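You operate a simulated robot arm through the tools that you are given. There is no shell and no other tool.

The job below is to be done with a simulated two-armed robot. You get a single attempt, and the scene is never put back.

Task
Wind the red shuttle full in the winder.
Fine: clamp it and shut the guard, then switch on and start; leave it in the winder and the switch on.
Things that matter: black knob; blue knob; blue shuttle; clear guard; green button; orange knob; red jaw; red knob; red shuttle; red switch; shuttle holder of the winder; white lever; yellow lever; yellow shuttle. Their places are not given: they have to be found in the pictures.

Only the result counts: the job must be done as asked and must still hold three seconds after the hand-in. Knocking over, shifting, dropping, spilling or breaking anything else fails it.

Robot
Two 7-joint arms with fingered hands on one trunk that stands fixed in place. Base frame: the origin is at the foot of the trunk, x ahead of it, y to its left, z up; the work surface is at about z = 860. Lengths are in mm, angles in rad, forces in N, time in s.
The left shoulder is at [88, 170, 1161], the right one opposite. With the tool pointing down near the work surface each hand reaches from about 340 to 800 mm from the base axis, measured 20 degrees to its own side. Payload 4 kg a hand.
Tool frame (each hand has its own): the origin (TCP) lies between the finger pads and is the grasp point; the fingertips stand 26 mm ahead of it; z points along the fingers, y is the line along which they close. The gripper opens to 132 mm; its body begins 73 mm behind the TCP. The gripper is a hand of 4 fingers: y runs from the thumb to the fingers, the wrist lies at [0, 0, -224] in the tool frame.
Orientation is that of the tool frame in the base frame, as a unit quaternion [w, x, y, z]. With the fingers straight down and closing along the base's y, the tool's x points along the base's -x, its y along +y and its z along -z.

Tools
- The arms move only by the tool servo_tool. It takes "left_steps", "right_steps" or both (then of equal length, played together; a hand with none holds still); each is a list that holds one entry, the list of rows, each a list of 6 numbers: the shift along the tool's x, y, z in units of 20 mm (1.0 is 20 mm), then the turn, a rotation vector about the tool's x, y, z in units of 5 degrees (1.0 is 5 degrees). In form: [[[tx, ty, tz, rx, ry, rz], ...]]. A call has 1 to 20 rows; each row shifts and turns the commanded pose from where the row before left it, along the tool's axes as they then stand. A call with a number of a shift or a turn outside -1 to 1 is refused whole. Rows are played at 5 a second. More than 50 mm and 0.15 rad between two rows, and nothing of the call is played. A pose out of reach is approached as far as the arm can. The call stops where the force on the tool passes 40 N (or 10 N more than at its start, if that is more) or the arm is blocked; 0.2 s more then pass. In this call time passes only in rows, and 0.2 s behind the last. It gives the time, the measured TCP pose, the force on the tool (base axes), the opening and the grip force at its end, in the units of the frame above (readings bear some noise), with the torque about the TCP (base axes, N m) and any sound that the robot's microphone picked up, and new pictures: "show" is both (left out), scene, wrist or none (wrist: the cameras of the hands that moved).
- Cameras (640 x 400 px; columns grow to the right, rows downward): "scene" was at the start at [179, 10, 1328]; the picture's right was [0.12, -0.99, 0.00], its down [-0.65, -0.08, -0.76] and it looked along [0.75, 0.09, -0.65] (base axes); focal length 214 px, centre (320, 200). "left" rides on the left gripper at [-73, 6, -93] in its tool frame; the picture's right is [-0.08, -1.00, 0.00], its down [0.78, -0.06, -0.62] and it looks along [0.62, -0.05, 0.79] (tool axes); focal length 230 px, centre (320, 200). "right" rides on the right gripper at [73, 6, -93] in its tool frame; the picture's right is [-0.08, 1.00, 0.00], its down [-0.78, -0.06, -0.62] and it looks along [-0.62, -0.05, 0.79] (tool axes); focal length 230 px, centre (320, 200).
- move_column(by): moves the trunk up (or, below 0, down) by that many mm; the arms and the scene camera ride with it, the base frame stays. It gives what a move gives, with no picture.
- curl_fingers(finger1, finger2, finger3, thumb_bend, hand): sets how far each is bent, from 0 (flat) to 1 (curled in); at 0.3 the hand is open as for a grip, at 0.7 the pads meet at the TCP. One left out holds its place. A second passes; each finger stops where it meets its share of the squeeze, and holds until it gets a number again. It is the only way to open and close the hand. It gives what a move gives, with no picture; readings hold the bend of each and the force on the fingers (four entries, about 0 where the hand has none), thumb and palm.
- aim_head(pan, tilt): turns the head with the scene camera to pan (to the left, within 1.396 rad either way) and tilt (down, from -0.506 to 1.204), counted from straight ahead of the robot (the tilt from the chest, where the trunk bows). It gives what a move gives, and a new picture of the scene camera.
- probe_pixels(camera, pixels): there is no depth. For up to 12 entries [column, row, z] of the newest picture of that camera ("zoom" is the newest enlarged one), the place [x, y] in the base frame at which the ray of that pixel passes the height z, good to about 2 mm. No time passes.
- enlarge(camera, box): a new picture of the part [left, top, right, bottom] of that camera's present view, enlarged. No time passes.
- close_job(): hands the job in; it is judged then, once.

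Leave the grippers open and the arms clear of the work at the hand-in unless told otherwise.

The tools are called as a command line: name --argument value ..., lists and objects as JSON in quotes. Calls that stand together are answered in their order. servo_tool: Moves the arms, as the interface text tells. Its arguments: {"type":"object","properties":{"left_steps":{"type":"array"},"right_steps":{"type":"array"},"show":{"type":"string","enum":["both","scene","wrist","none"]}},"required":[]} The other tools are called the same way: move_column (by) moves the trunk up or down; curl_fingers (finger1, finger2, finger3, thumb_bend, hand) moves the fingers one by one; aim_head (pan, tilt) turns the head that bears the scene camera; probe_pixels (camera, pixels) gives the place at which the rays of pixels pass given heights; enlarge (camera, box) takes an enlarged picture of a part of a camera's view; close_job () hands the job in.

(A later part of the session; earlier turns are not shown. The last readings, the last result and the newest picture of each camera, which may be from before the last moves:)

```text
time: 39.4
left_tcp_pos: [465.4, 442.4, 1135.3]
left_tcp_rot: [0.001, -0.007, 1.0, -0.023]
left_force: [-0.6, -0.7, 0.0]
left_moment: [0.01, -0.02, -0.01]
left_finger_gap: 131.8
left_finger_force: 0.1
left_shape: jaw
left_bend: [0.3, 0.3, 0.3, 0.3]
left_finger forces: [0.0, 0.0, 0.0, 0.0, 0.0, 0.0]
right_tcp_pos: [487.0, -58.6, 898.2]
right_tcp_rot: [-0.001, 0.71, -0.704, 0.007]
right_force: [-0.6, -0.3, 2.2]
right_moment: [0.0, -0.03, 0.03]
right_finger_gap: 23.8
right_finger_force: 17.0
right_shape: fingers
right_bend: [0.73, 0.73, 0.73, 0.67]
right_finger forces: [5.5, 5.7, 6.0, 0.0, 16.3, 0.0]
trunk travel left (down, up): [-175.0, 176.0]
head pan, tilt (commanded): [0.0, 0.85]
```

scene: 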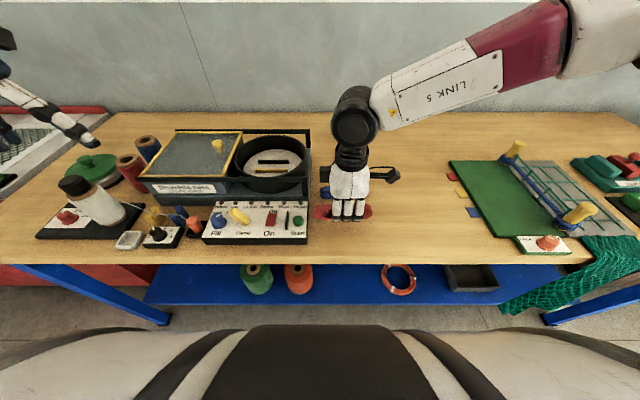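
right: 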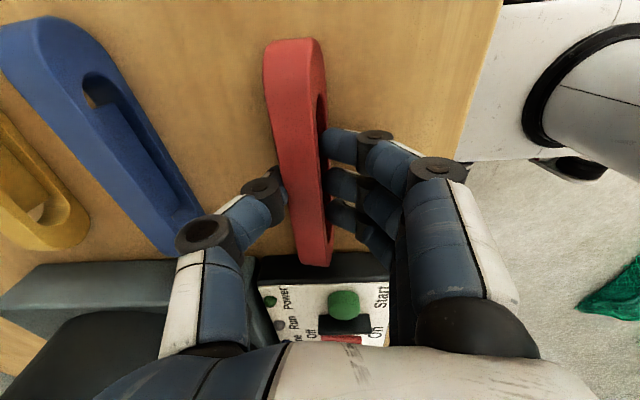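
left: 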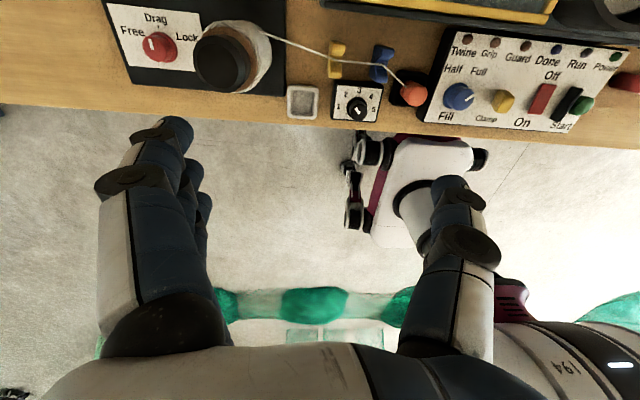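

Light contact with the table at 2.2 N. I open the fingers to let the shuttle stand by itself.

curl_fingers --hand "right" --finger1 0.66 --finger2 0.66 --finger3 0.66 --thumb_bend 0.62

enlarge --camera "right" --box '[180, 20, 500, 270]'

curl_fingers --hand "right" --finger1 0.5 --finger2 0.5 --finger3 0.5 --thumb_bend 0.52

enlarge --camera "right" --box '[180, 20, 500, 270]'

```text
time: 40.4
left_tcp_pos: [465.0, 440.6, 1135.7]
left_tcp_rot: [0.002, -0.007, 1.0, -0.023]
left_force: [0.7, 0.2, -0.3]
left_moment: [-0.03, 0.01, 0.01]
left_finger_gap: 131.8
left_finger_force: 0.0
left_shape: jaw
left_bend: [0.3, 0.3, 0.3, 0.3]
left_finger forces: [0.0, 0.0, 0.1, 0.0, 0.0, 0.0]
right_tcp_pos: [486.8, -58.5, 897.8]
right_tcp_rot: [-0.001, 0.709, -0.705, 0.006]
right_force: [0.8, -0.1, 0.7]
right_moment: [0.0, -0.01, 0.0]
right_finger_gap: 28.4
right_finger_force: 0.2
right_shape: fingers
right_bend: [0.66, 0.66, 0.66, 0.62]
right_finger forces: [0.1, 0.2, 0.1, 0.0, 0.2, 0.1]
trunk travel left (down, up): [-175.0, 176.0]
head pan, tilt (commanded): [0.0, 0.85]
```

```text
1.60 times, centred on (340, 145) of right
```

zoom: 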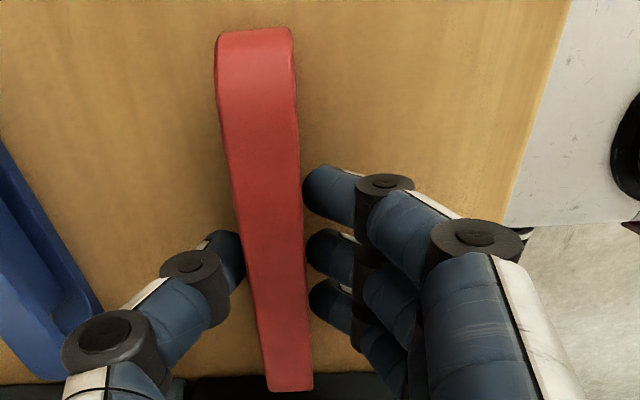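

```text
time: 41.4
left_tcp_pos: [465.2, 442.6, 1135.2]
left_tcp_rot: [0.002, -0.007, 1.0, -0.022]
left_force: [0.9, -0.3, 0.0]
left_moment: [0.02, 0.03, 0.04]
left_finger_gap: 131.8
left_finger_force: 0.0
left_shape: jaw
left_bend: [0.3, 0.3, 0.3, 0.3]
left_finger forces: [0.1, 0.1, 0.1, 0.0, 0.1, 0.1]
right_tcp_pos: [487.5, -58.8, 898.1]
right_tcp_rot: [0.0, 0.71, -0.705, 0.005]
right_force: [-0.5, -0.6, 0.4]
right_moment: [-0.02, 0.04, 0.03]
right_finger_gap: 66.6
right_finger_force: 0.0
right_shape: fingers
right_bend: [0.5, 0.5, 0.5, 0.52]
right_finger forces: [0.1, 0.0, 0.1, 0.0, 0.0, 0.1]
trunk travel left (down, up): [-175.0, 176.0]
head pan, tilt (commanded): [0.0, 0.85]
```

```text
1.60 times, centred on (340, 145) of right
```

zoom: 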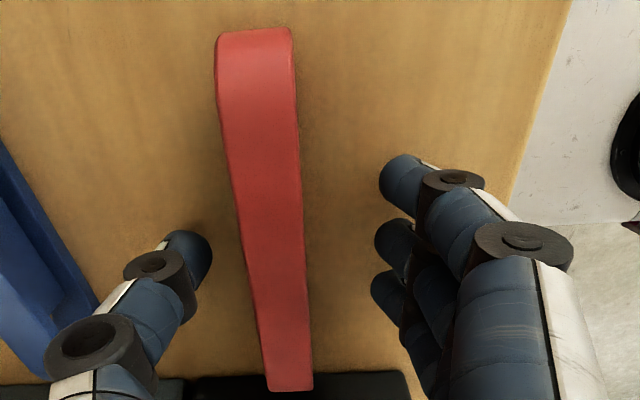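

The shuttle now stands upright by itself. I raise the right hand clear and move it right, while the left hand turns the same 90° high up.

servo_tool --right_steps '[[[0, 0, -0.5, 0, 0, 0], [0, 0, -0.8, 0, 0, 0], [0, 0, -1, 0, 0, 0], [0, 0, -1, 0, 0, 0], [0, 0, -1, 0, 0, 0], [0, 0, -1, 0, 0, 0], [0, 0, -1, 0, 0, 0], [0, 0, -1, 0, 0, 0], [0, 0, -1, 0, 0, 0], [0, 0, -1, 0, 0, 0], [1, 0, -0.5, 0, 0, 0], [1, 0, 0, 0, 0, 0], [1, 0, 0, 0, 0, 0], [1, 0, 0, 0, 0, 0], [1, 0, 0, 0, 0, 0], [1, 0, 0, 0, 0, 0], [1, 0, 0, 0, 0, 0], [1, 0, 0, 0, 0, 0]]]' --left_steps '[[[0, 0, 0, -0.024, -0.022, -0.99], [0, 0, 0, -0.024, -0.022, -0.99], [0, 0, 0, -0.024, -0.022, -0.99], [0, 0, 0, -0.024, -0.022, -0.99], [0, 0, 0, -0.024, -0.022, -0.99], [0, 0, 0, -0.024, -0.022, -0.99], [0, 0, 0, -0.024, -0.022, -0.99], [0, 0, 0, -0.024, -0.022, -0.99], [0, 0, 0, -0.024, -0.022, -0.99], [0, 0, 0, -0.024, -0.022, -0.99], [0, 0, 0, -0.024, -0.022, -0.99], [0, 0, 0, -0.024, -0.022, -0.99], [0, 0, 0, -0.024, -0.022, -0.99], [0, 0, 0, -0.024, -0.022, -0.99], [0, 0, 0, -0.024, -0.022, -0.99], [0, 0, 0, -0.024, -0.022, -0.99], [0, 0, 0, -0.024, -0.022, -0.99], [0, 0, 0, -0.024, -0.022, -0.99]]]'

```text
time: 45.2
left_tcp_pos: [464.1, 441.9, 1137.5]
left_tcp_rot: [0.001, -0.707, 0.707, 0.001]
left_force: [0.3, -0.6, -0.5]
left_moment: [-0.01, -0.02, -0.03]
left_finger_gap: 131.8
left_finger_force: 0.1
left_shape: jaw
left_bend: [0.3, 0.3, 0.3, 0.3]
left_finger forces: [0.2, 0.0, 0.0, 0.0, 0.1, 0.1]
right_tcp_pos: [486.0, -219.1, 1098.1]
right_tcp_rot: [0.0, 0.709, -0.705, 0.006]
right_force: [0.0, -0.8, 1.1]
right_moment: [0.01, 0.04, -0.01]
right_finger_gap: 66.7
right_finger_force: 0.1
right_shape: fingers
right_bend: [0.5, 0.5, 0.5, 0.52]
right_finger forces: [0.1, 0.0, 0.0, 0.0, 0.0, 0.0]
trunk travel left (down, up): [-175.0, 176.0]
head pan, tilt (commanded): [0.0, 0.85]
```

scene: 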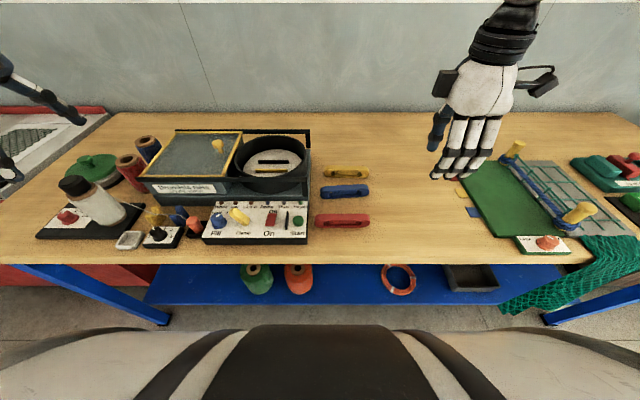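
right: 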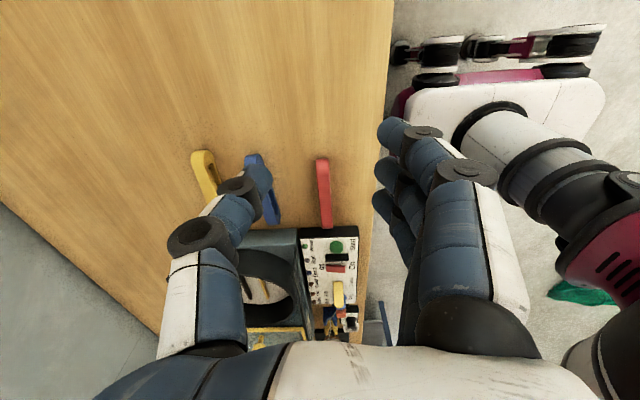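
left: 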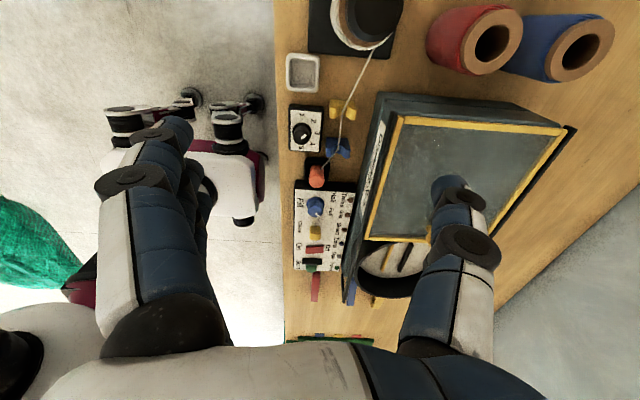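

The left hand is turned. I'll check that it can reach over the drum by moving there high up to (648, 134, ~1137). This also gives a close view of the jaws from the left camera.

servo_tool --left_steps '[[[0.9625, -0.575, 0, 0, 0, 0], [0.9625, -0.575, 0, 0, 0, 0], [0.9625, -0.575, 0, 0, 0, 0], [0.9625, -0.575, 0, 0, 0, 0], [0.9625, -0.575, 0, 0, 0, 0], [0.9625, -0.575, 0, 0, 0, 0], [0.9625, -0.575, 0, 0, 0, 0], [0.9625, -0.575, 0, 0, 0, 0], [0.9625, -0.575, 0, 0, 0, 0], [0.9625, -0.575, 0, 0, 0, 0], [0.9625, -0.575, 0, 0, 0, 0], [0.9625, -0.575, 0, 0, 0, 0], [0.9625, -0.575, 0, 0, 0, 0], [0.9625, -0.575, 0, 0, 0, 0], [0.9625, -0.575, 0, 0, 0, 0], [0.9625, -0.575, 0, 0, 0, 0]]]'

enlarge --camera "left" --box '[200, 20, 460, 200]'

```text
time: 48.8
left_tcp_pos: [654.9, 169.7, 1145.7]
left_tcp_rot: [0.018, 0.724, -0.689, 0.027]
left_force: [-0.6, 1.2, 1.6]
left_moment: [0.0, -0.02, -0.01]
left_finger_gap: 132.1
left_finger_force: 0.1
left_shape: jaw
left_bend: [0.3, 0.3, 0.3, 0.3]
left_finger forces: [0.0, 0.1, 0.0, 0.1, 0.0, 0.0]
left hand out of reach, approached as far as the arm can: row 16
right_tcp_pos: [485.9, -218.4, 1097.1]
right_tcp_rot: [0.0, 0.709, -0.705, 0.005]
right_force: [-0.4, 0.1, 0.2]
right_moment: [0.0, -0.04, 0.0]
right_finger_gap: 66.6
right_finger_force: 0.1
right_shape: fingers
right_bend: [0.5, 0.5, 0.5, 0.52]
right_finger forces: [0.0, 0.1, 0.0, 0.1, 0.0, 0.0]
trunk travel left (down, up): [-175.0, 176.0]
head pan, tilt (commanded): [0.0, 0.85]
stopped in row 16 (left hand): the arm was blocked; the commanded pose is now the measured one
```

scene: 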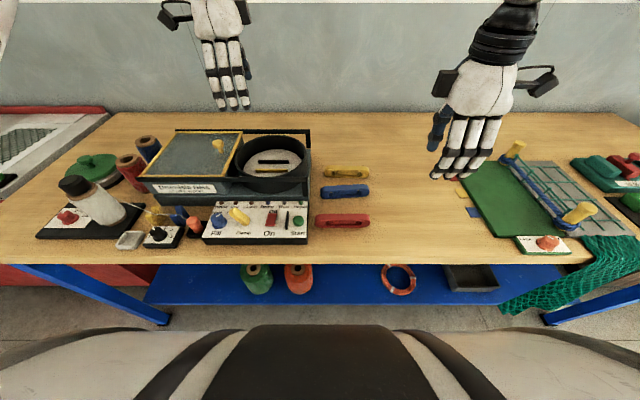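
left: 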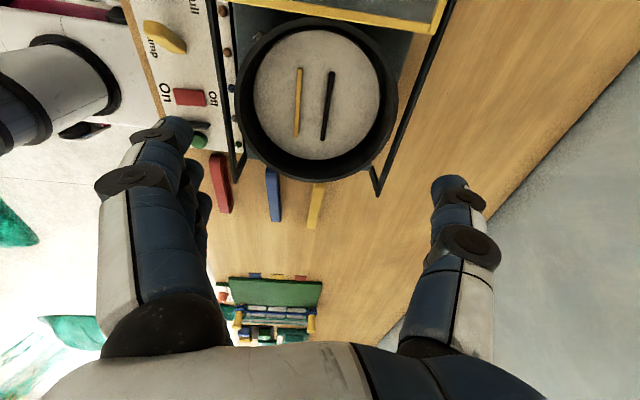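

```text
2.22 times, centred on (330, 110) of left
```

zoom: 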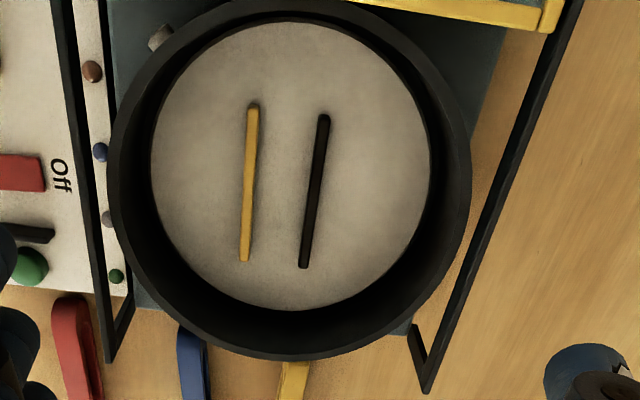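

The left hand reaches nearly there; the arm's reach is distance-limited, and it gains when lower. From this close view I'll probe the jaws: orange near zoom (249, 185), black near zoom (314, 190).

enlarge --camera "left" --box '[270, 50, 360, 150]'

```text
4.00 times, centred on (315, 100) of left
```

zoom: 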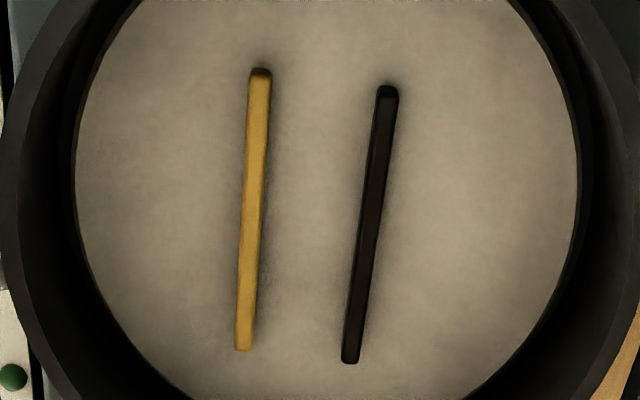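

probe_pixels --camera "zoom" --pixels '[[248, 80, 922], [271, 80, 922], [235, 345, 922], [252, 345, 922], [376, 95, 922], [398, 95, 922], [342, 358, 922], [359, 358, 922], [260, 70, 922], [244, 351, 922], [387, 87, 922], [350, 364, 922]]'

probe_pixels --camera "left" --pixels '[[300, 70, 912], [300, 70, 922], [324, 120, 912], [324, 120, 922]]'

```text
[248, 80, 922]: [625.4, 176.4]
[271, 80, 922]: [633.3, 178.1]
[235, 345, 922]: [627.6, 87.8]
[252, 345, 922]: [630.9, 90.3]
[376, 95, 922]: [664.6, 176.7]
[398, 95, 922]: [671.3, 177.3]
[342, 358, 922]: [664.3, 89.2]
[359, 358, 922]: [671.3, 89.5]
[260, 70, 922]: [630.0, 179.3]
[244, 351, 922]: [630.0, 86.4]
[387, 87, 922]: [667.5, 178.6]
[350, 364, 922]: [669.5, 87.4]
```

```text
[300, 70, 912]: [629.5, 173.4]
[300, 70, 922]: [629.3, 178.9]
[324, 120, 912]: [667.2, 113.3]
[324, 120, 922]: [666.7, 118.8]
```

The jaw gap centre works out at x ≈ 649, y ≈ 133, with jaw tops near z ≈ 928 and the drum floor near 920. I'll move the right hand further away, bring the left hand back square, and take it over the red shuttle at about (490, -58).

servo_tool --left_steps '[[[0, 1, 0, 0, 0, 0], [0, 1, 0, 0, 0, 0], [0, 1, 0, 0, 0, 0], [0, 0, 0, -0.147, -0.729, 0.566], [0, 0, 0, 0, 0, 0], [0, 0, 0, 0, 0, 0], [0.95, 0.4375, 0, 0, 0, 0], [0.95, 0.4375, 0, 0, 0, 0], [0.95, 0.4375, 0, 0, 0, 0], [0.95, 0.4375, 0, 0, 0, 0], [0.95, 0.4375, 0, 0, 0, 0], [0.95, 0.4375, 0, 0, 0, 0], [0.95, 0.4375, 0, 0, 0, 0], [0.95, 0.4375, 0, 0, 0, 0], [0.95, 0.4375, 0, 0, 0, 0], [0.95, 0.4375, 0, 0, 0, 0], [0.95, 0.4375, 0, 0, 0, 0], [0.95, 0.4375, 0, 0, 0, 0]]]' --right_steps '[[[1, 0, 0, 0, 0, 0], [1, 0, 0, 0, 0, 0], [1, 0, 0, 0, 0, 0], [1, 0, 0, 0, 0, 0], [1, 0, 0, 0, 0, 0], [1, 0, 0, 0, 0, 0], [0, 0, 0, 0, 0, 0], [0, 0, 0, 0, 0, 0], [0, 0, 0, 0, 0, 0], [0, 0, 0, 0, 0, 0], [0, 0, 0, 0, 0, 0], [0, 0, 0, 0, 0, 0], [0, 0, 0, 0, 0, 0], [0, 0, 0, 0, 0, 0], [0, 0, 0, 0, 0, 0], [0, 0, 0, 0, 0, 0], [0, 0, 0, 0, 0, 0], [0, 0, 0, 0, 0, 0]]]'

curl_fingers --hand "left" --finger1 0.54 --finger2 0.54 --finger3 0.54 --thumb_bend 0.54

```text
time: 52.6
left_tcp_pos: [522.9, 140.7, 1135.5]
left_tcp_rot: [0.028, 0.713, -0.7, 0.025]
left_force: [-0.8, 0.1, -0.5]
left_moment: [0.02, 0.02, -0.03]
left_finger_gap: 131.8
left_finger_force: 0.1
left_shape: jaw
left_bend: [0.3, 0.3, 0.3, 0.3]
left_finger forces: [0.0, 0.0, 0.0, 0.0, 0.0, 0.1]
left hand out of reach, approached as far as the arm can: row 8, 9, 10, 11, 12, 13, 14, 15, 16, 17, 18
right_tcp_pos: [487.9, -339.5, 1098.3]
right_tcp_rot: [0.0, 0.71, -0.705, 0.006]
right_force: [-0.2, 0.3, -0.4]
right_moment: [0.03, 0.02, 0.01]
right_finger_gap: 66.8
right_finger_force: 0.1
right_shape: fingers
right_bend: [0.5, 0.5, 0.5, 0.52]
right_finger forces: [0.0, 0.0, 0.0, 0.1, 0.0, 0.0]
trunk travel left (down, up): [-175.0, 176.0]
head pan, tilt (commanded): [0.0, 0.85]
```

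scene: 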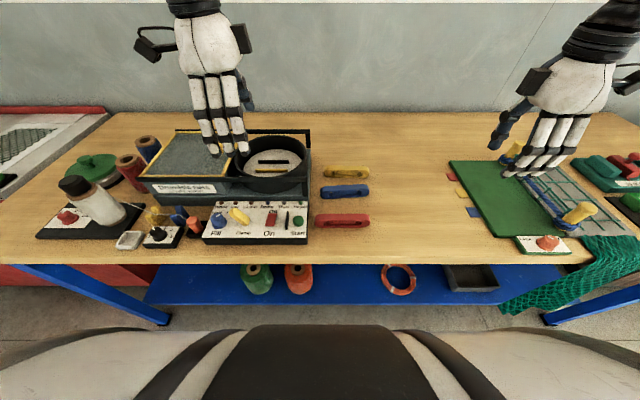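
right: 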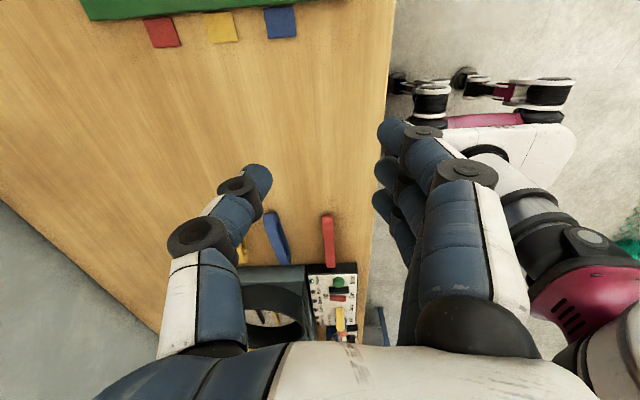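
left: 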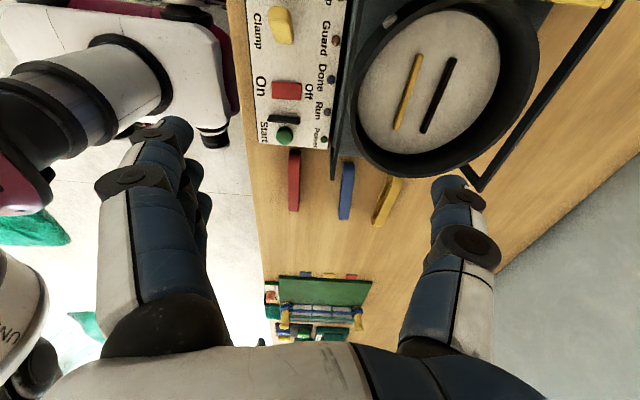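

```text
time: 53.6
left_tcp_pos: [523.9, 140.3, 1137.5]
left_tcp_rot: [0.026, 0.713, -0.701, 0.028]
left_force: [0.0, -0.1, 0.5]
left_moment: [-0.02, 0.03, 0.01]
left_finger_gap: 58.3
left_finger_force: 0.0
left_shape: fingers
left_bend: [0.54, 0.54, 0.54, 0.54]
left_finger forces: [0.0, 0.2, 0.1, 0.0, 0.1, 0.1]
right_tcp_pos: [487.6, -337.8, 1098.1]
right_tcp_rot: [-0.001, 0.709, -0.705, 0.006]
right_force: [0.0, -0.8, 0.1]
right_moment: [0.0, -0.01, -0.01]
right_finger_gap: 66.9
right_finger_force: 0.0
right_shape: fingers
right_bend: [0.5, 0.5, 0.5, 0.52]
right_finger forces: [0.0, 0.0, 0.0, 0.0, 0.0, 0.0]
trunk travel left (down, up): [-175.0, 176.0]
head pan, tilt (commanded): [0.0, 0.85]
```

The left wrist runs out of range for this yaw when it moves inward. I'll try the opposite yaw: turn the left hand the other way about its own axis, staying high, and see where it ends up. First comes half of the turn.

servo_tool --left_steps '[[[0, 0, 0, 0, 0, 1], [0, 0, 0, 0, 0, 1], [0, 0, 0, 0, 0, 1], [0, 0, 0, 0, 0, 1], [0, 0, 0, 0, 0, 1], [0, 0, 0, 0, 0, 1], [0, 0, 0, 0, 0, 1], [0, 0, 0, 0, 0, 1], [0, 0, 0, 0, 0, 1], [0, 0, 0, 0, 0, 1], [0, 0, 0, 0, 0, 1], [0, 0, 0, 0, 0, 1], [0, 0, 0, 0, 0, 1], [0, 0, 0, 0, 0, 1], [0, 0, 0, 0, 0, 1], [0, 0, 0, 0, 0, 1], [0, 0, 0, 0, 0, 1], [0, 0, 0, 0, 0, 1]]]'

```text
time: 57.4
left_tcp_pos: [523.2, 138.1, 1135.0]
left_tcp_rot: [-0.002, -0.008, 1.0, -0.027]
left_force: [-0.2, 0.2, -0.3]
left_moment: [0.01, -0.02, 0.04]
left_finger_gap: 58.7
left_finger_force: 0.1
left_shape: fingers
left_bend: [0.54, 0.54, 0.54, 0.54]
left_finger forces: [0.0, 0.1, 0.0, 0.0, 0.0, 0.0]
right_tcp_pos: [487.7, -338.4, 1098.3]
right_tcp_rot: [-0.001, 0.71, -0.704, 0.006]
right_force: [0.0, 0.1, 0.4]
right_moment: [-0.04, -0.02, 0.01]
right_finger_gap: 66.6
right_finger_force: 0.0
right_shape: fingers
right_bend: [0.5, 0.5, 0.5, 0.52]
right_finger forces: [0.0, 0.0, 0.0, 0.0, 0.1, 0.0]
trunk travel left (down, up): [-175.0, 176.0]
head pan, tilt (commanded): [0.0, 0.85]
```

scene: 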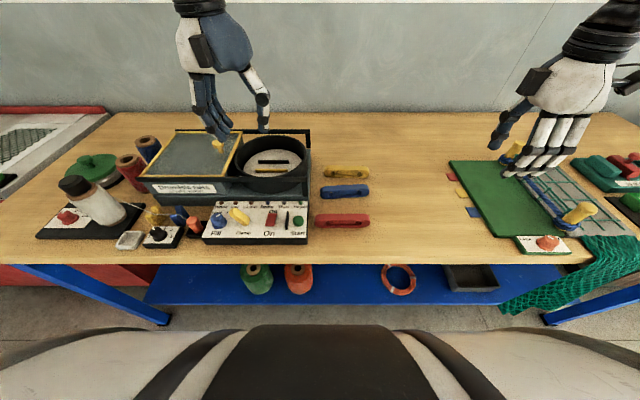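
left: 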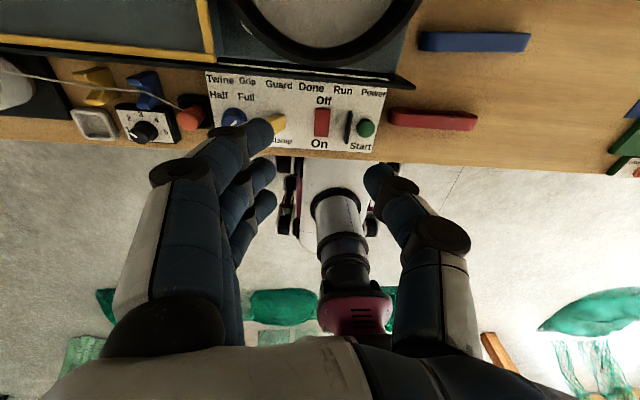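

The commanded pose did follow the arm. I'll continue the turn by another 90°, so the left fingers point away and the thumb points towards the robot.

servo_tool --left_steps '[[[0, 0, 0, -0.0276, 0.0238, 0.957], [0, 0, 0, -0.0276, 0.0238, 0.957], [0, 0, 0, -0.0276, 0.0238, 0.957], [0, 0, 0, -0.0276, 0.0238, 0.957], [0, 0, 0, -0.0276, 0.0238, 0.957], [0, 0, 0, -0.0276, 0.0238, 0.957], [0, 0, 0, -0.0276, 0.0238, 0.957], [0, 0, 0, -0.0276, 0.0238, 0.957], [0, 0, 0, -0.0276, 0.0238, 0.957], [0, 0, 0, -0.0276, 0.0238, 0.957], [0, 0, 0, -0.0276, 0.0238, 0.957], [0, 0, 0, -0.0276, 0.0238, 0.957], [0, 0, 0, -0.0276, 0.0238, 0.957], [0, 0, 0, -0.0276, 0.0238, 0.957], [0, 0, 0, -0.0276, 0.0238, 0.957], [0, 0, 0, -0.0276, 0.0238, 0.957], [0, 0, 0, -0.0276, 0.0238, 0.957], [0, 0, 0, -0.0276, 0.0238, 0.957], [0, 0, 0, -0.0276, 0.0238, 0.957]]]'

```text
time: 61.4
left_tcp_pos: [521.2, 128.2, 1128.8]
left_tcp_rot: [-0.021, 0.715, 0.698, 0.023]
left_force: [0.7, -0.7, -0.2]
left_moment: [0.0, -0.03, -0.01]
left_finger_gap: 58.3
left_finger_force: 0.1
left_shape: fingers
left_bend: [0.54, 0.54, 0.54, 0.54]
left_finger forces: [0.0, 0.0, 0.0, 0.0, 0.0, 0.0]
right_tcp_pos: [487.3, -338.6, 1100.4]
right_tcp_rot: [0.0, 0.71, -0.705, 0.006]
right_force: [0.3, 1.0, 0.4]
right_moment: [0.0, -0.03, 0.0]
right_finger_gap: 66.6
right_finger_force: 0.0
right_shape: fingers
right_bend: [0.5, 0.5, 0.5, 0.52]
right_finger forces: [0.0, 0.0, 0.1, 0.1, 0.0, 0.0]
trunk travel left (down, up): [-175.0, 176.0]
head pan, tilt (commanded): [0.0, 0.85]
```

scene: 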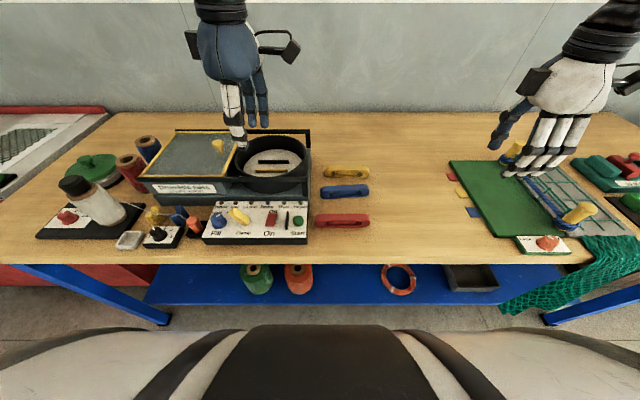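
left: 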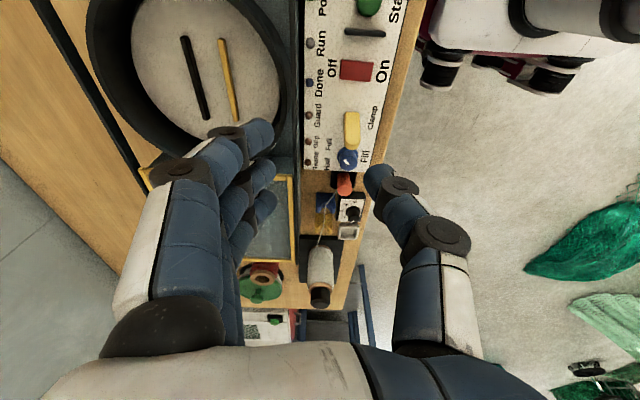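

The left hand is nearly square at the opposite yaw. Before grasping, I'll test that it can hold this pose over the drum at about (649, 133, 1050).

servo_tool --left_steps '[[[0.036, 0.914, 0.564, 0, 0, 0], [0.036, 0.914, 0.564, 0, 0, 0], [0.036, 0.914, 0.564, 0, 0, 0], [0.036, 0.914, 0.564, 0, 0, 0], [0.036, 0.914, 0.564, 0, 0, 0], [0.036, 0.914, 0.564, 0, 0, 0], [0.036, 0.914, 0.564, 0, 0, 0]]]'

```text
time: 63.0
left_tcp_pos: [647.8, 136.5, 1050.1]
left_tcp_rot: [-0.021, 0.715, 0.699, 0.023]
left_force: [-0.4, -0.6, 0.4]
left_moment: [0.01, 0.04, -0.02]
left_finger_gap: 58.3
left_finger_force: 0.1
left_shape: fingers
left_bend: [0.54, 0.54, 0.54, 0.54]
left_finger forces: [0.0, 0.0, 0.0, 0.0, 0.0, 0.1]
right_tcp_pos: [488.8, -337.9, 1098.0]
right_tcp_rot: [0.0, 0.71, -0.704, 0.005]
right_force: [0.0, -0.3, 0.5]
right_moment: [-0.01, 0.0, -0.01]
right_finger_gap: 66.8
right_finger_force: 0.0
right_shape: fingers
right_bend: [0.5, 0.5, 0.5, 0.52]
right_finger forces: [0.0, 0.0, 0.0, 0.0, 0.1, 0.1]
trunk travel left (down, up): [-175.0, 176.0]
head pan, tilt (commanded): [0.0, 0.85]
```

scene: 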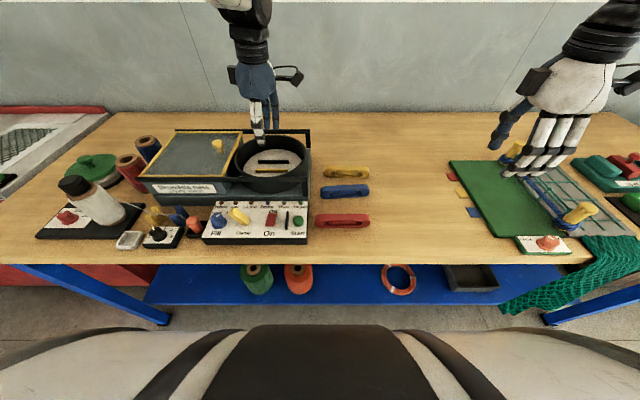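
left: 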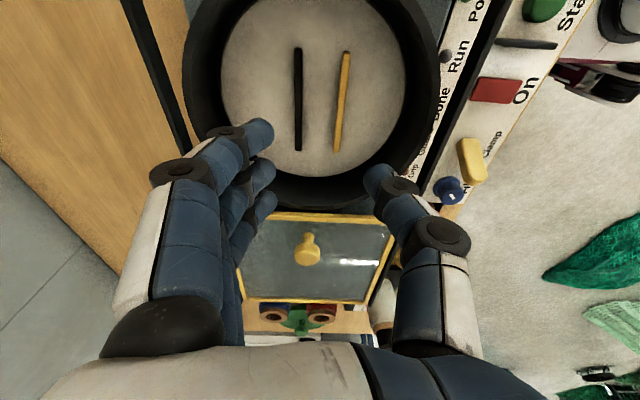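

The drum position is reachable. I'll square up the small tilt here as a check.

servo_tool --left_steps '[[[0, 0, 0, 0.015, -0.355, -0.13], [0, 0, 0, 0.015, -0.355, -0.13]]]' --show "wrist"

enlarge --camera "left" --box '[180, 0, 440, 220]'

```text
time: 63.6
left_tcp_pos: [648.0, 135.3, 1051.3]
left_tcp_rot: [0.001, 0.707, 0.707, -0.001]
left_force: [0.0, -0.2, 1.1]
left_moment: [0.03, -0.01, 0.02]
left_finger_gap: 58.7
left_finger_force: 0.0
left_shape: fingers
left_bend: [0.54, 0.54, 0.54, 0.54]
left_finger forces: [0.1, 0.0, 0.0, 0.1, 0.1, 0.0]
right_tcp_pos: [487.9, -338.2, 1098.3]
right_tcp_rot: [0.0, 0.709, -0.705, 0.006]
right_force: [0.7, 0.2, -0.6]
right_moment: [-0.01, 0.0, -0.01]
right_finger_gap: 66.8
right_finger_force: 0.0
right_shape: fingers
right_bend: [0.5, 0.5, 0.5, 0.52]
right_finger forces: [0.0, 0.0, 0.0, 0.0, 0.1, 0.0]
trunk travel left (down, up): [-175.0, 176.0]
head pan, tilt (commanded): [0.0, 0.85]
```

left: 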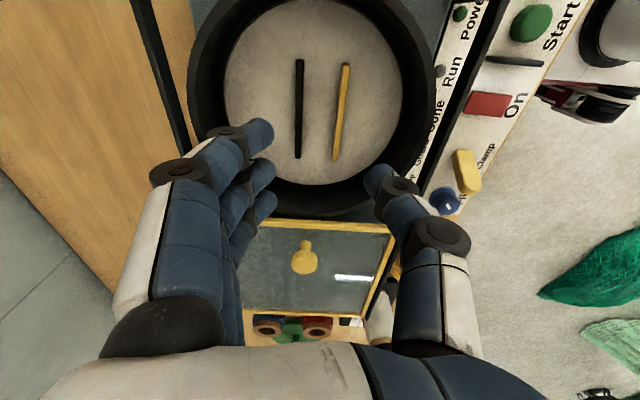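

```text
1.82 times, centred on (310, 110) of left
```

zoom: 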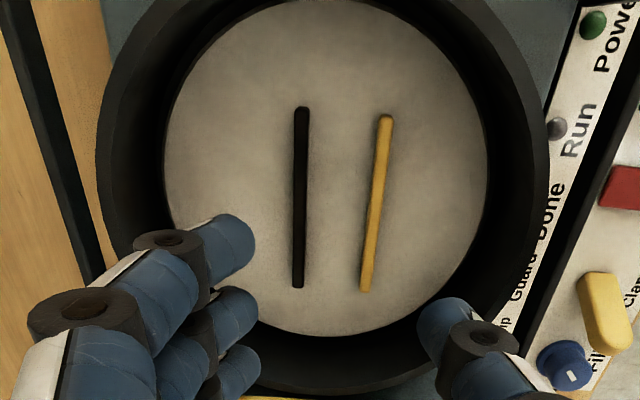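

Square to within a fraction of a degree at (648, 135, 1051). I'll take fresh jaw probes from this close overhead view.

probe_pixels --camera "zoom" --pixels '[[294, 150, 928], [308, 150, 928], [293, 270, 928], [304, 270, 928], [375, 150, 928], [391, 150, 928], [361, 275, 928], [373, 275, 928], [301, 107, 928], [298, 288, 928], [385, 115, 928], [366, 291, 928]]'

probe_pixels --camera "zoom" --pixels '[[301, 107, 918], [298, 288, 918], [385, 115, 918], [366, 291, 918], [330, 2, 955], [330, 2, 945], [545, 170, 955], [97, 170, 955], [330, 395, 955]]'

```text
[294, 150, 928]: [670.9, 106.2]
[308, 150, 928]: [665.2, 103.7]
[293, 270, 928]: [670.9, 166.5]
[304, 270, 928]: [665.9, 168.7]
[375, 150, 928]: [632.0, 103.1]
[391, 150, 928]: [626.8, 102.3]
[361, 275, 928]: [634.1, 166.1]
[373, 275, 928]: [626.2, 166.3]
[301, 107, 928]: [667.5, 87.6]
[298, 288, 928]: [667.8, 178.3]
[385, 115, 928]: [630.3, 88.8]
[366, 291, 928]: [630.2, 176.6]
```

```text
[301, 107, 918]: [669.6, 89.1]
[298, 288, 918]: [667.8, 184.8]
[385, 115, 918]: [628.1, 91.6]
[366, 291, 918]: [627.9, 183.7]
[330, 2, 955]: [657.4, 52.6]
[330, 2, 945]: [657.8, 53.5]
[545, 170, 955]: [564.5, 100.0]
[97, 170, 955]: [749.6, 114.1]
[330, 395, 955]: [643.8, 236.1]
```

The gap runs from x ≈ 633 to 665.5, with its centre at (649.2, 132.7). Now the left hand goes to the red shuttle: up 60 mm, then over to (490, -58).

servo_tool --left_steps '[[[0, 0, -1, 0, 0, 0], [0, 0, -1, 0, 0, 0], [0, 0, -1, 0, 0, 0], [-0.877, -0.718, 0, 0, 0, 0], [-0.877, -0.718, 0, 0, 0, 0], [-0.877, -0.718, 0, 0, 0, 0], [-0.877, -0.718, 0, 0, 0, 0], [-0.877, -0.718, 0, 0, 0, 0], [-0.877, -0.718, 0, 0, 0, 0], [-0.877, -0.718, 0, 0, 0, 0], [-0.877, -0.718, 0, 0, 0, 0], [-0.877, -0.718, 0, 0, 0, 0], [-0.877, -0.718, 0, 0, 0, 0], [-0.877, -0.718, 0, 0, 0, 0]]]'

enlarge --camera "left" --box '[200, 0, 440, 200]'

```text
time: 66.6
left_tcp_pos: [500.7, -44.2, 1125.9]
left_tcp_rot: [0.021, 0.693, 0.72, -0.029]
left_force: [-0.5, -0.6, -0.2]
left_moment: [0.02, 0.0, -0.01]
left_finger_gap: 58.4
left_finger_force: 0.0
left_shape: fingers
left_bend: [0.54, 0.54, 0.54, 0.54]
left_finger forces: [0.0, 0.0, 0.0, 0.0, 0.1, 0.1]
right_tcp_pos: [487.1, -339.4, 1098.2]
right_tcp_rot: [-0.001, 0.71, -0.705, 0.005]
right_force: [1.0, -0.4, 0.4]
right_moment: [-0.01, 0.02, 0.02]
right_finger_gap: 66.7
right_finger_force: 0.1
right_shape: fingers
right_bend: [0.5, 0.5, 0.5, 0.52]
right_finger forces: [0.1, 0.0, 0.0, 0.0, 0.0, 0.0]
trunk travel left (down, up): [-175.0, 176.0]
head pan, tilt (commanded): [0.0, 0.85]
```

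scene: 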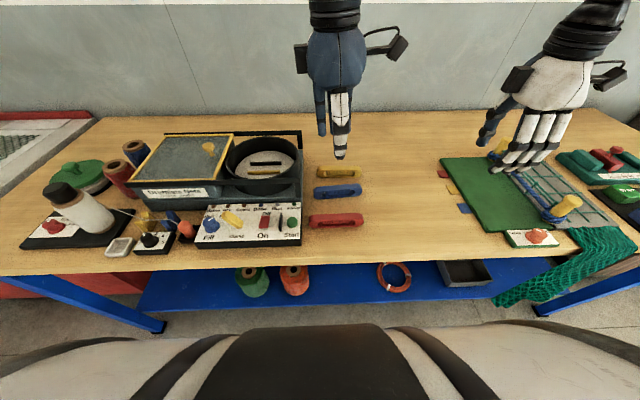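
left: 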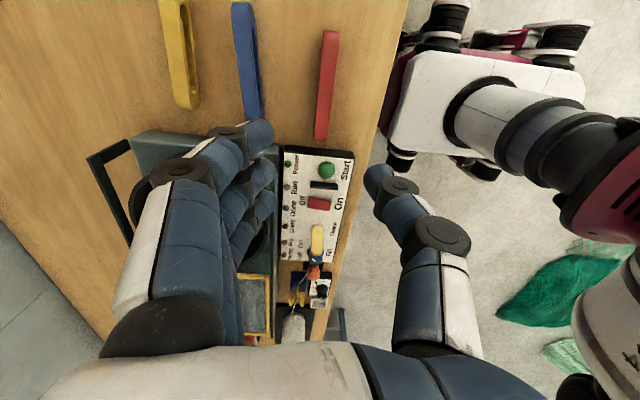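

```text
2.00 times, centred on (320, 100) of left
```

zoom: 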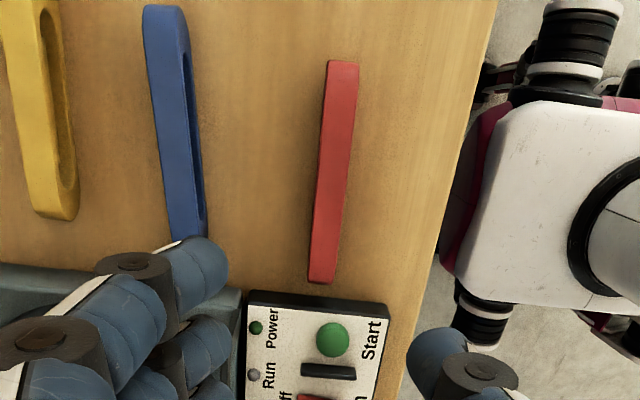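

The left hand arrived near (501, -44) with a little tilt. I'll probe where the red shuttle stands now.

probe_pixels --camera "zoom" --pixels '[[327, 66, 888], [357, 66, 888], [319, 170, 890], [350, 170, 890], [310, 278, 888], [334, 278, 888], [344, 60, 880], [322, 284, 880]]'

probe_pixels --camera "scene" --pixels '[[309, 220, 875], [363, 219, 875], [336, 216, 890]]'

```text
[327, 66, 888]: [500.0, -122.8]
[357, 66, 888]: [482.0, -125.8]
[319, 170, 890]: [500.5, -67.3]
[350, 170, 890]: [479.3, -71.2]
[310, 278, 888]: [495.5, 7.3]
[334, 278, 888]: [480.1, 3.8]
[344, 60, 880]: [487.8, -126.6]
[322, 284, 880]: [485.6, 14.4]
```

```text
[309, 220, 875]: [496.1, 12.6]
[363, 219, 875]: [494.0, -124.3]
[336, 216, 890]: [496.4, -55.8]
```

The shuttle is centred at about (490, -57) and square with y. I'll correct the tilt and centre the hand over it, dropping to z ≈ 1060.

servo_tool --left_steps '[[[0, 0, 1, -0.065, 0.405, 0.22], [0, 0, 1, -0.065, 0.405, 0.22], [-0.32, -0.27, 1, 0, 0, 0], [-0.32, -0.27, 0.2, 0, 0, 0]]]'

enlarge --camera "left" --box '[200, 0, 440, 200]'

```text
time: 67.8
left_tcp_pos: [496.4, -54.7, 1077.9]
left_tcp_rot: [0.015, 0.703, 0.711, -0.002]
left_force: [0.7, 1.4, -0.1]
left_moment: [0.0, 0.03, 0.01]
left_finger_gap: 58.1
left_finger_force: 0.0
left_shape: fingers
left_bend: [0.54, 0.54, 0.54, 0.54]
left_finger forces: [0.0, 0.0, 0.1, 0.1, 0.1, 0.0]
right_tcp_pos: [487.2, -338.6, 1099.1]
right_tcp_rot: [0.0, 0.709, -0.705, 0.006]
right_force: [0.1, 0.2, -0.1]
right_moment: [-0.04, 0.03, -0.03]
right_finger_gap: 66.9
right_finger_force: 0.1
right_shape: fingers
right_bend: [0.5, 0.5, 0.5, 0.52]
right_finger forces: [0.0, 0.1, 0.1, 0.0, 0.1, 0.0]
trunk travel left (down, up): [-175.0, 176.0]
head pan, tilt (commanded): [0.0, 0.85]
stopped in row 4 (left hand): the arm was blocked; the commanded pose is now the measured one
```

scene: 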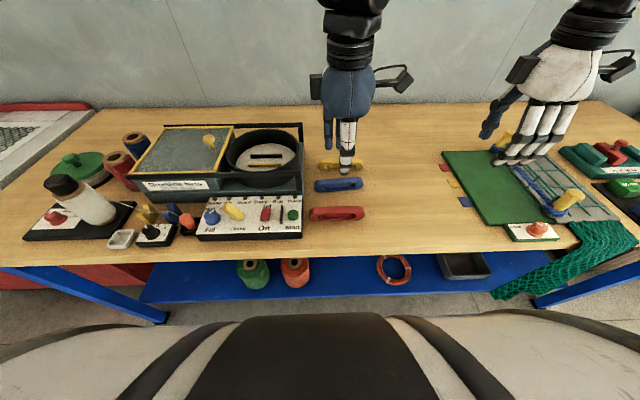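
left: 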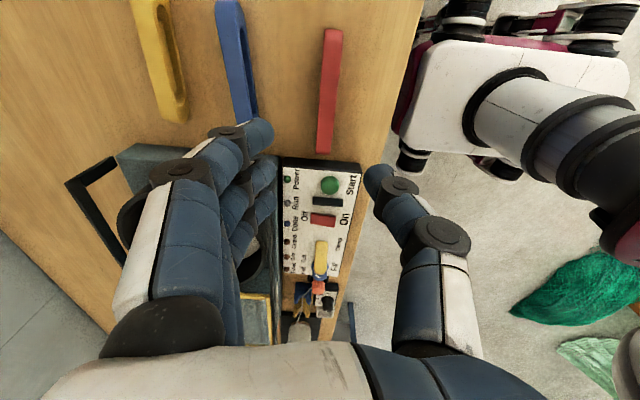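

```text
2.00 times, centred on (320, 100) of left
```

zoom: 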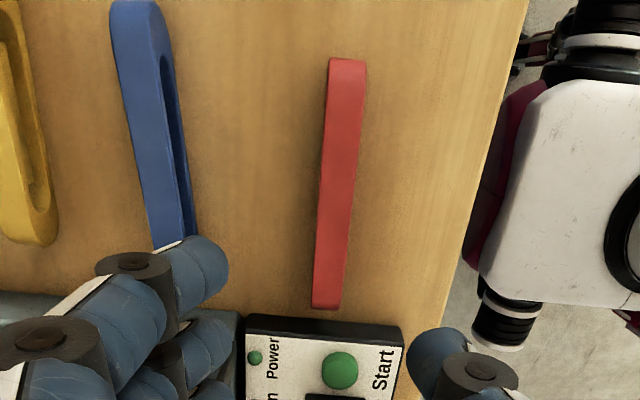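

The left arm was blocked near here, and the scene view shifted, so part of that arm may be crowding the head. Lowering the hand should relax the elbow, so I'll go straight down to z ≈ 980 and check.

servo_tool --left_steps '[[[0, 0, 0.5, 0, 0, 0], [0, 0, 1, 0, 0, 0], [0, 0, 1, 0, 0, 0], [0, 0, 1, 0, 0, 0], [0, 0, 1, 0, 0, 0]]]'

```text
time: 69.2
left_tcp_pos: [511.5, -49.6, 1013.7]
left_tcp_rot: [0.044, 0.684, 0.728, -0.024]
left_force: [1.2, -0.1, 0.5]
left_moment: [-0.03, 0.06, -0.02]
left_finger_gap: 58.6
left_finger_force: 0.0
left_shape: fingers
left_bend: [0.54, 0.54, 0.54, 0.54]
left_finger forces: [0.1, 0.0, 0.0, 0.0, 0.1, 0.0]
right_tcp_pos: [487.4, -338.5, 1099.7]
right_tcp_rot: [0.001, 0.71, -0.705, 0.007]
right_force: [0.0, -0.1, 0.2]
right_moment: [-0.02, -0.02, -0.02]
right_finger_gap: 66.8
right_finger_force: 0.1
right_shape: fingers
right_bend: [0.5, 0.5, 0.5, 0.52]
right_finger forces: [0.0, 0.0, 0.0, 0.0, 0.0, 0.1]
trunk travel left (down, up): [-175.0, 176.0]
head pan, tilt (commanded): [0.0, 0.85]
stopped in row 5 (left hand): the arm was blocked; the commanded pose is now the measured one
```

scene: 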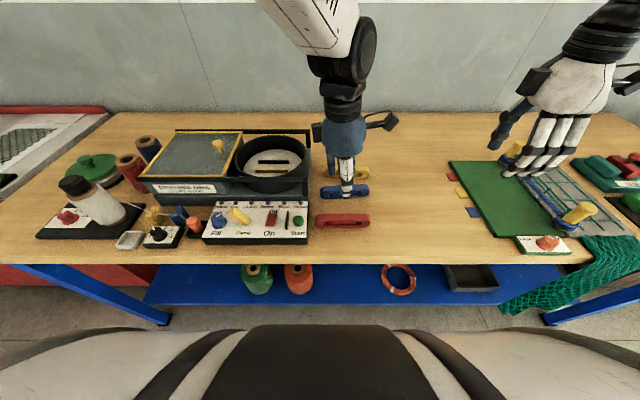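
left: 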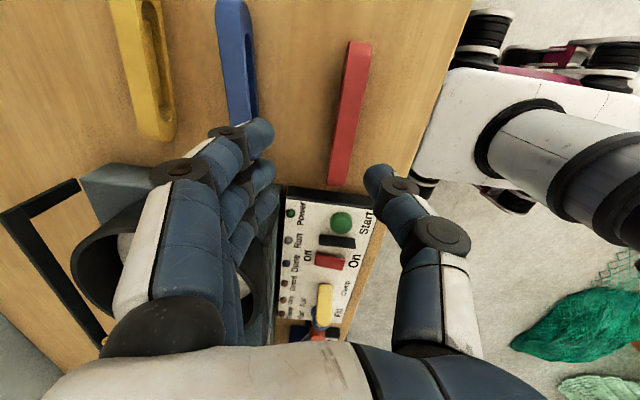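

The head is free again, but the left wrist is at its limit here. A better plan is to use the right hand again, gripping the shuttle about 30 mm right of its middle and pitching the hand about 7° forwards. That gains the missing reach and also cancels the shuttle's lean. First I withdraw the left hand up and to the left.

servo_tool --left_steps '[[[1, 0, -0.5, 0, 0, 0], [1, 0, -0.5, 0, 0, 0], [1, 0, -0.5, 0, 0, 0], [1, 0, -0.5, 0, 0, 0], [1, 0, -0.5, 0, 0, 0], [1, 0, -0.5, 0, 0, 0], [1, 0, -0.5, 0, 0, 0], [1, 0, -0.5, 0, 0, 0], [1, 0, -0.5, 0, 0, 0], [1, 0, -0.5, 0, 0, 0], [1, 0, 0, 0, 0, 0], [1, 0, 0, 0, 0, 0], [1, 0, 0, 0, 0, 0], [1, 0, 0, 0, 0, 0]]]' --right_steps '[[[0, 0, 0, 0, 0, 0], [0, 0, 0, 0, 0, 0], [0, 0, 0, 0, 0, 0], [0, 0, 0, 0, 0, 0], [-1, 0, 0, 0, 0, 0], [-1, 0, 0, 0, 0, 0], [-1, 0, 0, 0, 0, 0], [-1, 0, 0, 0, 0, 0], [-1, 0, 0, 0, 0, 0], [-1, 0, 0, 0, 0, 0], [-1, 0, 0, 0, 0, 0], [-1, 0, 0.3, 0, 0, 0], [-1, -0.1, 0.5, 0, 0, 0], [-1, -0.1, 1, 0, 0, 0]]]'

```text
time: 72.2
left_tcp_pos: [494.3, 236.9, 1084.6]
left_tcp_rot: [0.042, 0.686, 0.726, -0.022]
left_force: [-0.3, 0.5, 0.5]
left_moment: [-0.04, 0.0, -0.02]
left_finger_gap: 58.5
left_finger_force: 0.0
left_shape: fingers
left_bend: [0.54, 0.54, 0.54, 0.54]
left_finger forces: [0.0, 0.1, 0.0, 0.1, 0.1, 0.0]
right_tcp_pos: [491.1, -137.0, 1060.0]
right_tcp_rot: [0.001, 0.709, -0.705, 0.006]
right_force: [0.1, -1.0, -0.6]
right_moment: [-0.02, -0.02, 0.0]
right_finger_gap: 66.6
right_finger_force: 0.0
right_shape: fingers
right_bend: [0.5, 0.5, 0.5, 0.52]
right_finger forces: [0.0, 0.1, 0.0, 0.1, 0.0, 0.0]
trunk travel left (down, up): [-175.0, 176.0]
head pan, tilt (commanded): [0.0, 0.85]
```

scene: 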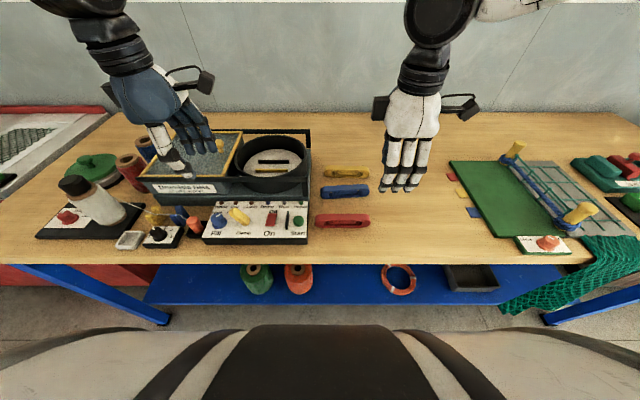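
right: 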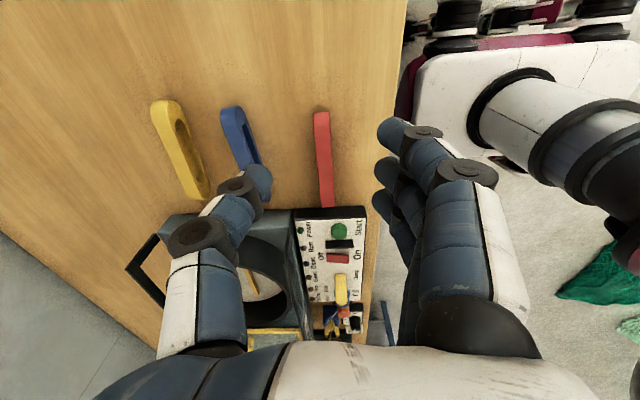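
left: 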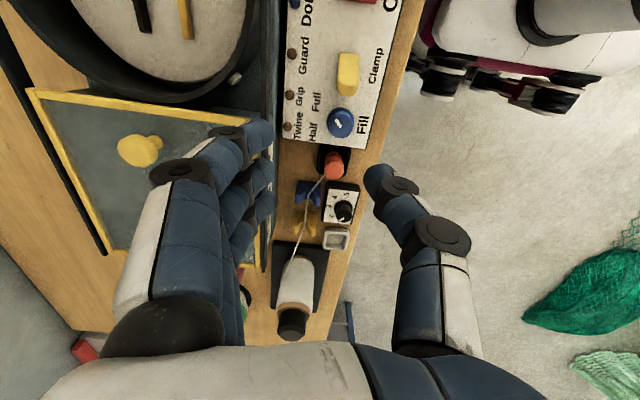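

The left hand is clear at y ≈ 237. Now I probe the red shuttle in the right camera's view, with its edges near columns 314–331 and rows 113–205.

enlarge --camera "right" --box '[280, 95, 370, 215]'

```text
3.33 times, centred on (325, 155) of right
```

zoom: 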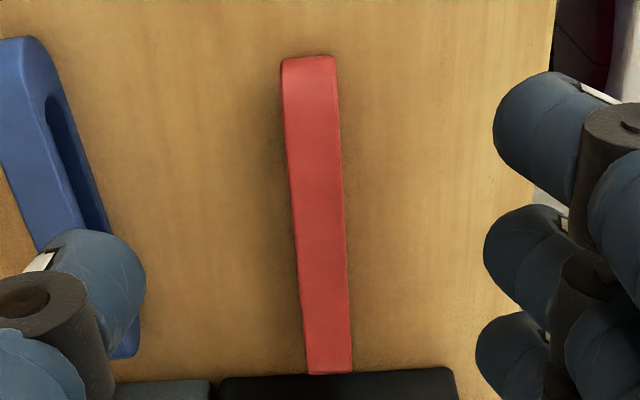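

probe_pixels --camera "zoom" --pixels '[[284, 80, 889], [337, 80, 889], [289, 160, 890], [341, 160, 890], [296, 240, 890], [346, 240, 890], [303, 350, 889], [350, 350, 889], [308, 57, 880], [330, 374, 875]]'

```text
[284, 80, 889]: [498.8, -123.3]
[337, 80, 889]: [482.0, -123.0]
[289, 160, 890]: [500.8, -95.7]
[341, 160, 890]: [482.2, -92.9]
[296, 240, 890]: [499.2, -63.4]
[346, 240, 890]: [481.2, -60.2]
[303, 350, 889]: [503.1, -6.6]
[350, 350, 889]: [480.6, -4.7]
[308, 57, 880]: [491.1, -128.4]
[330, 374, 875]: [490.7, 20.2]
```

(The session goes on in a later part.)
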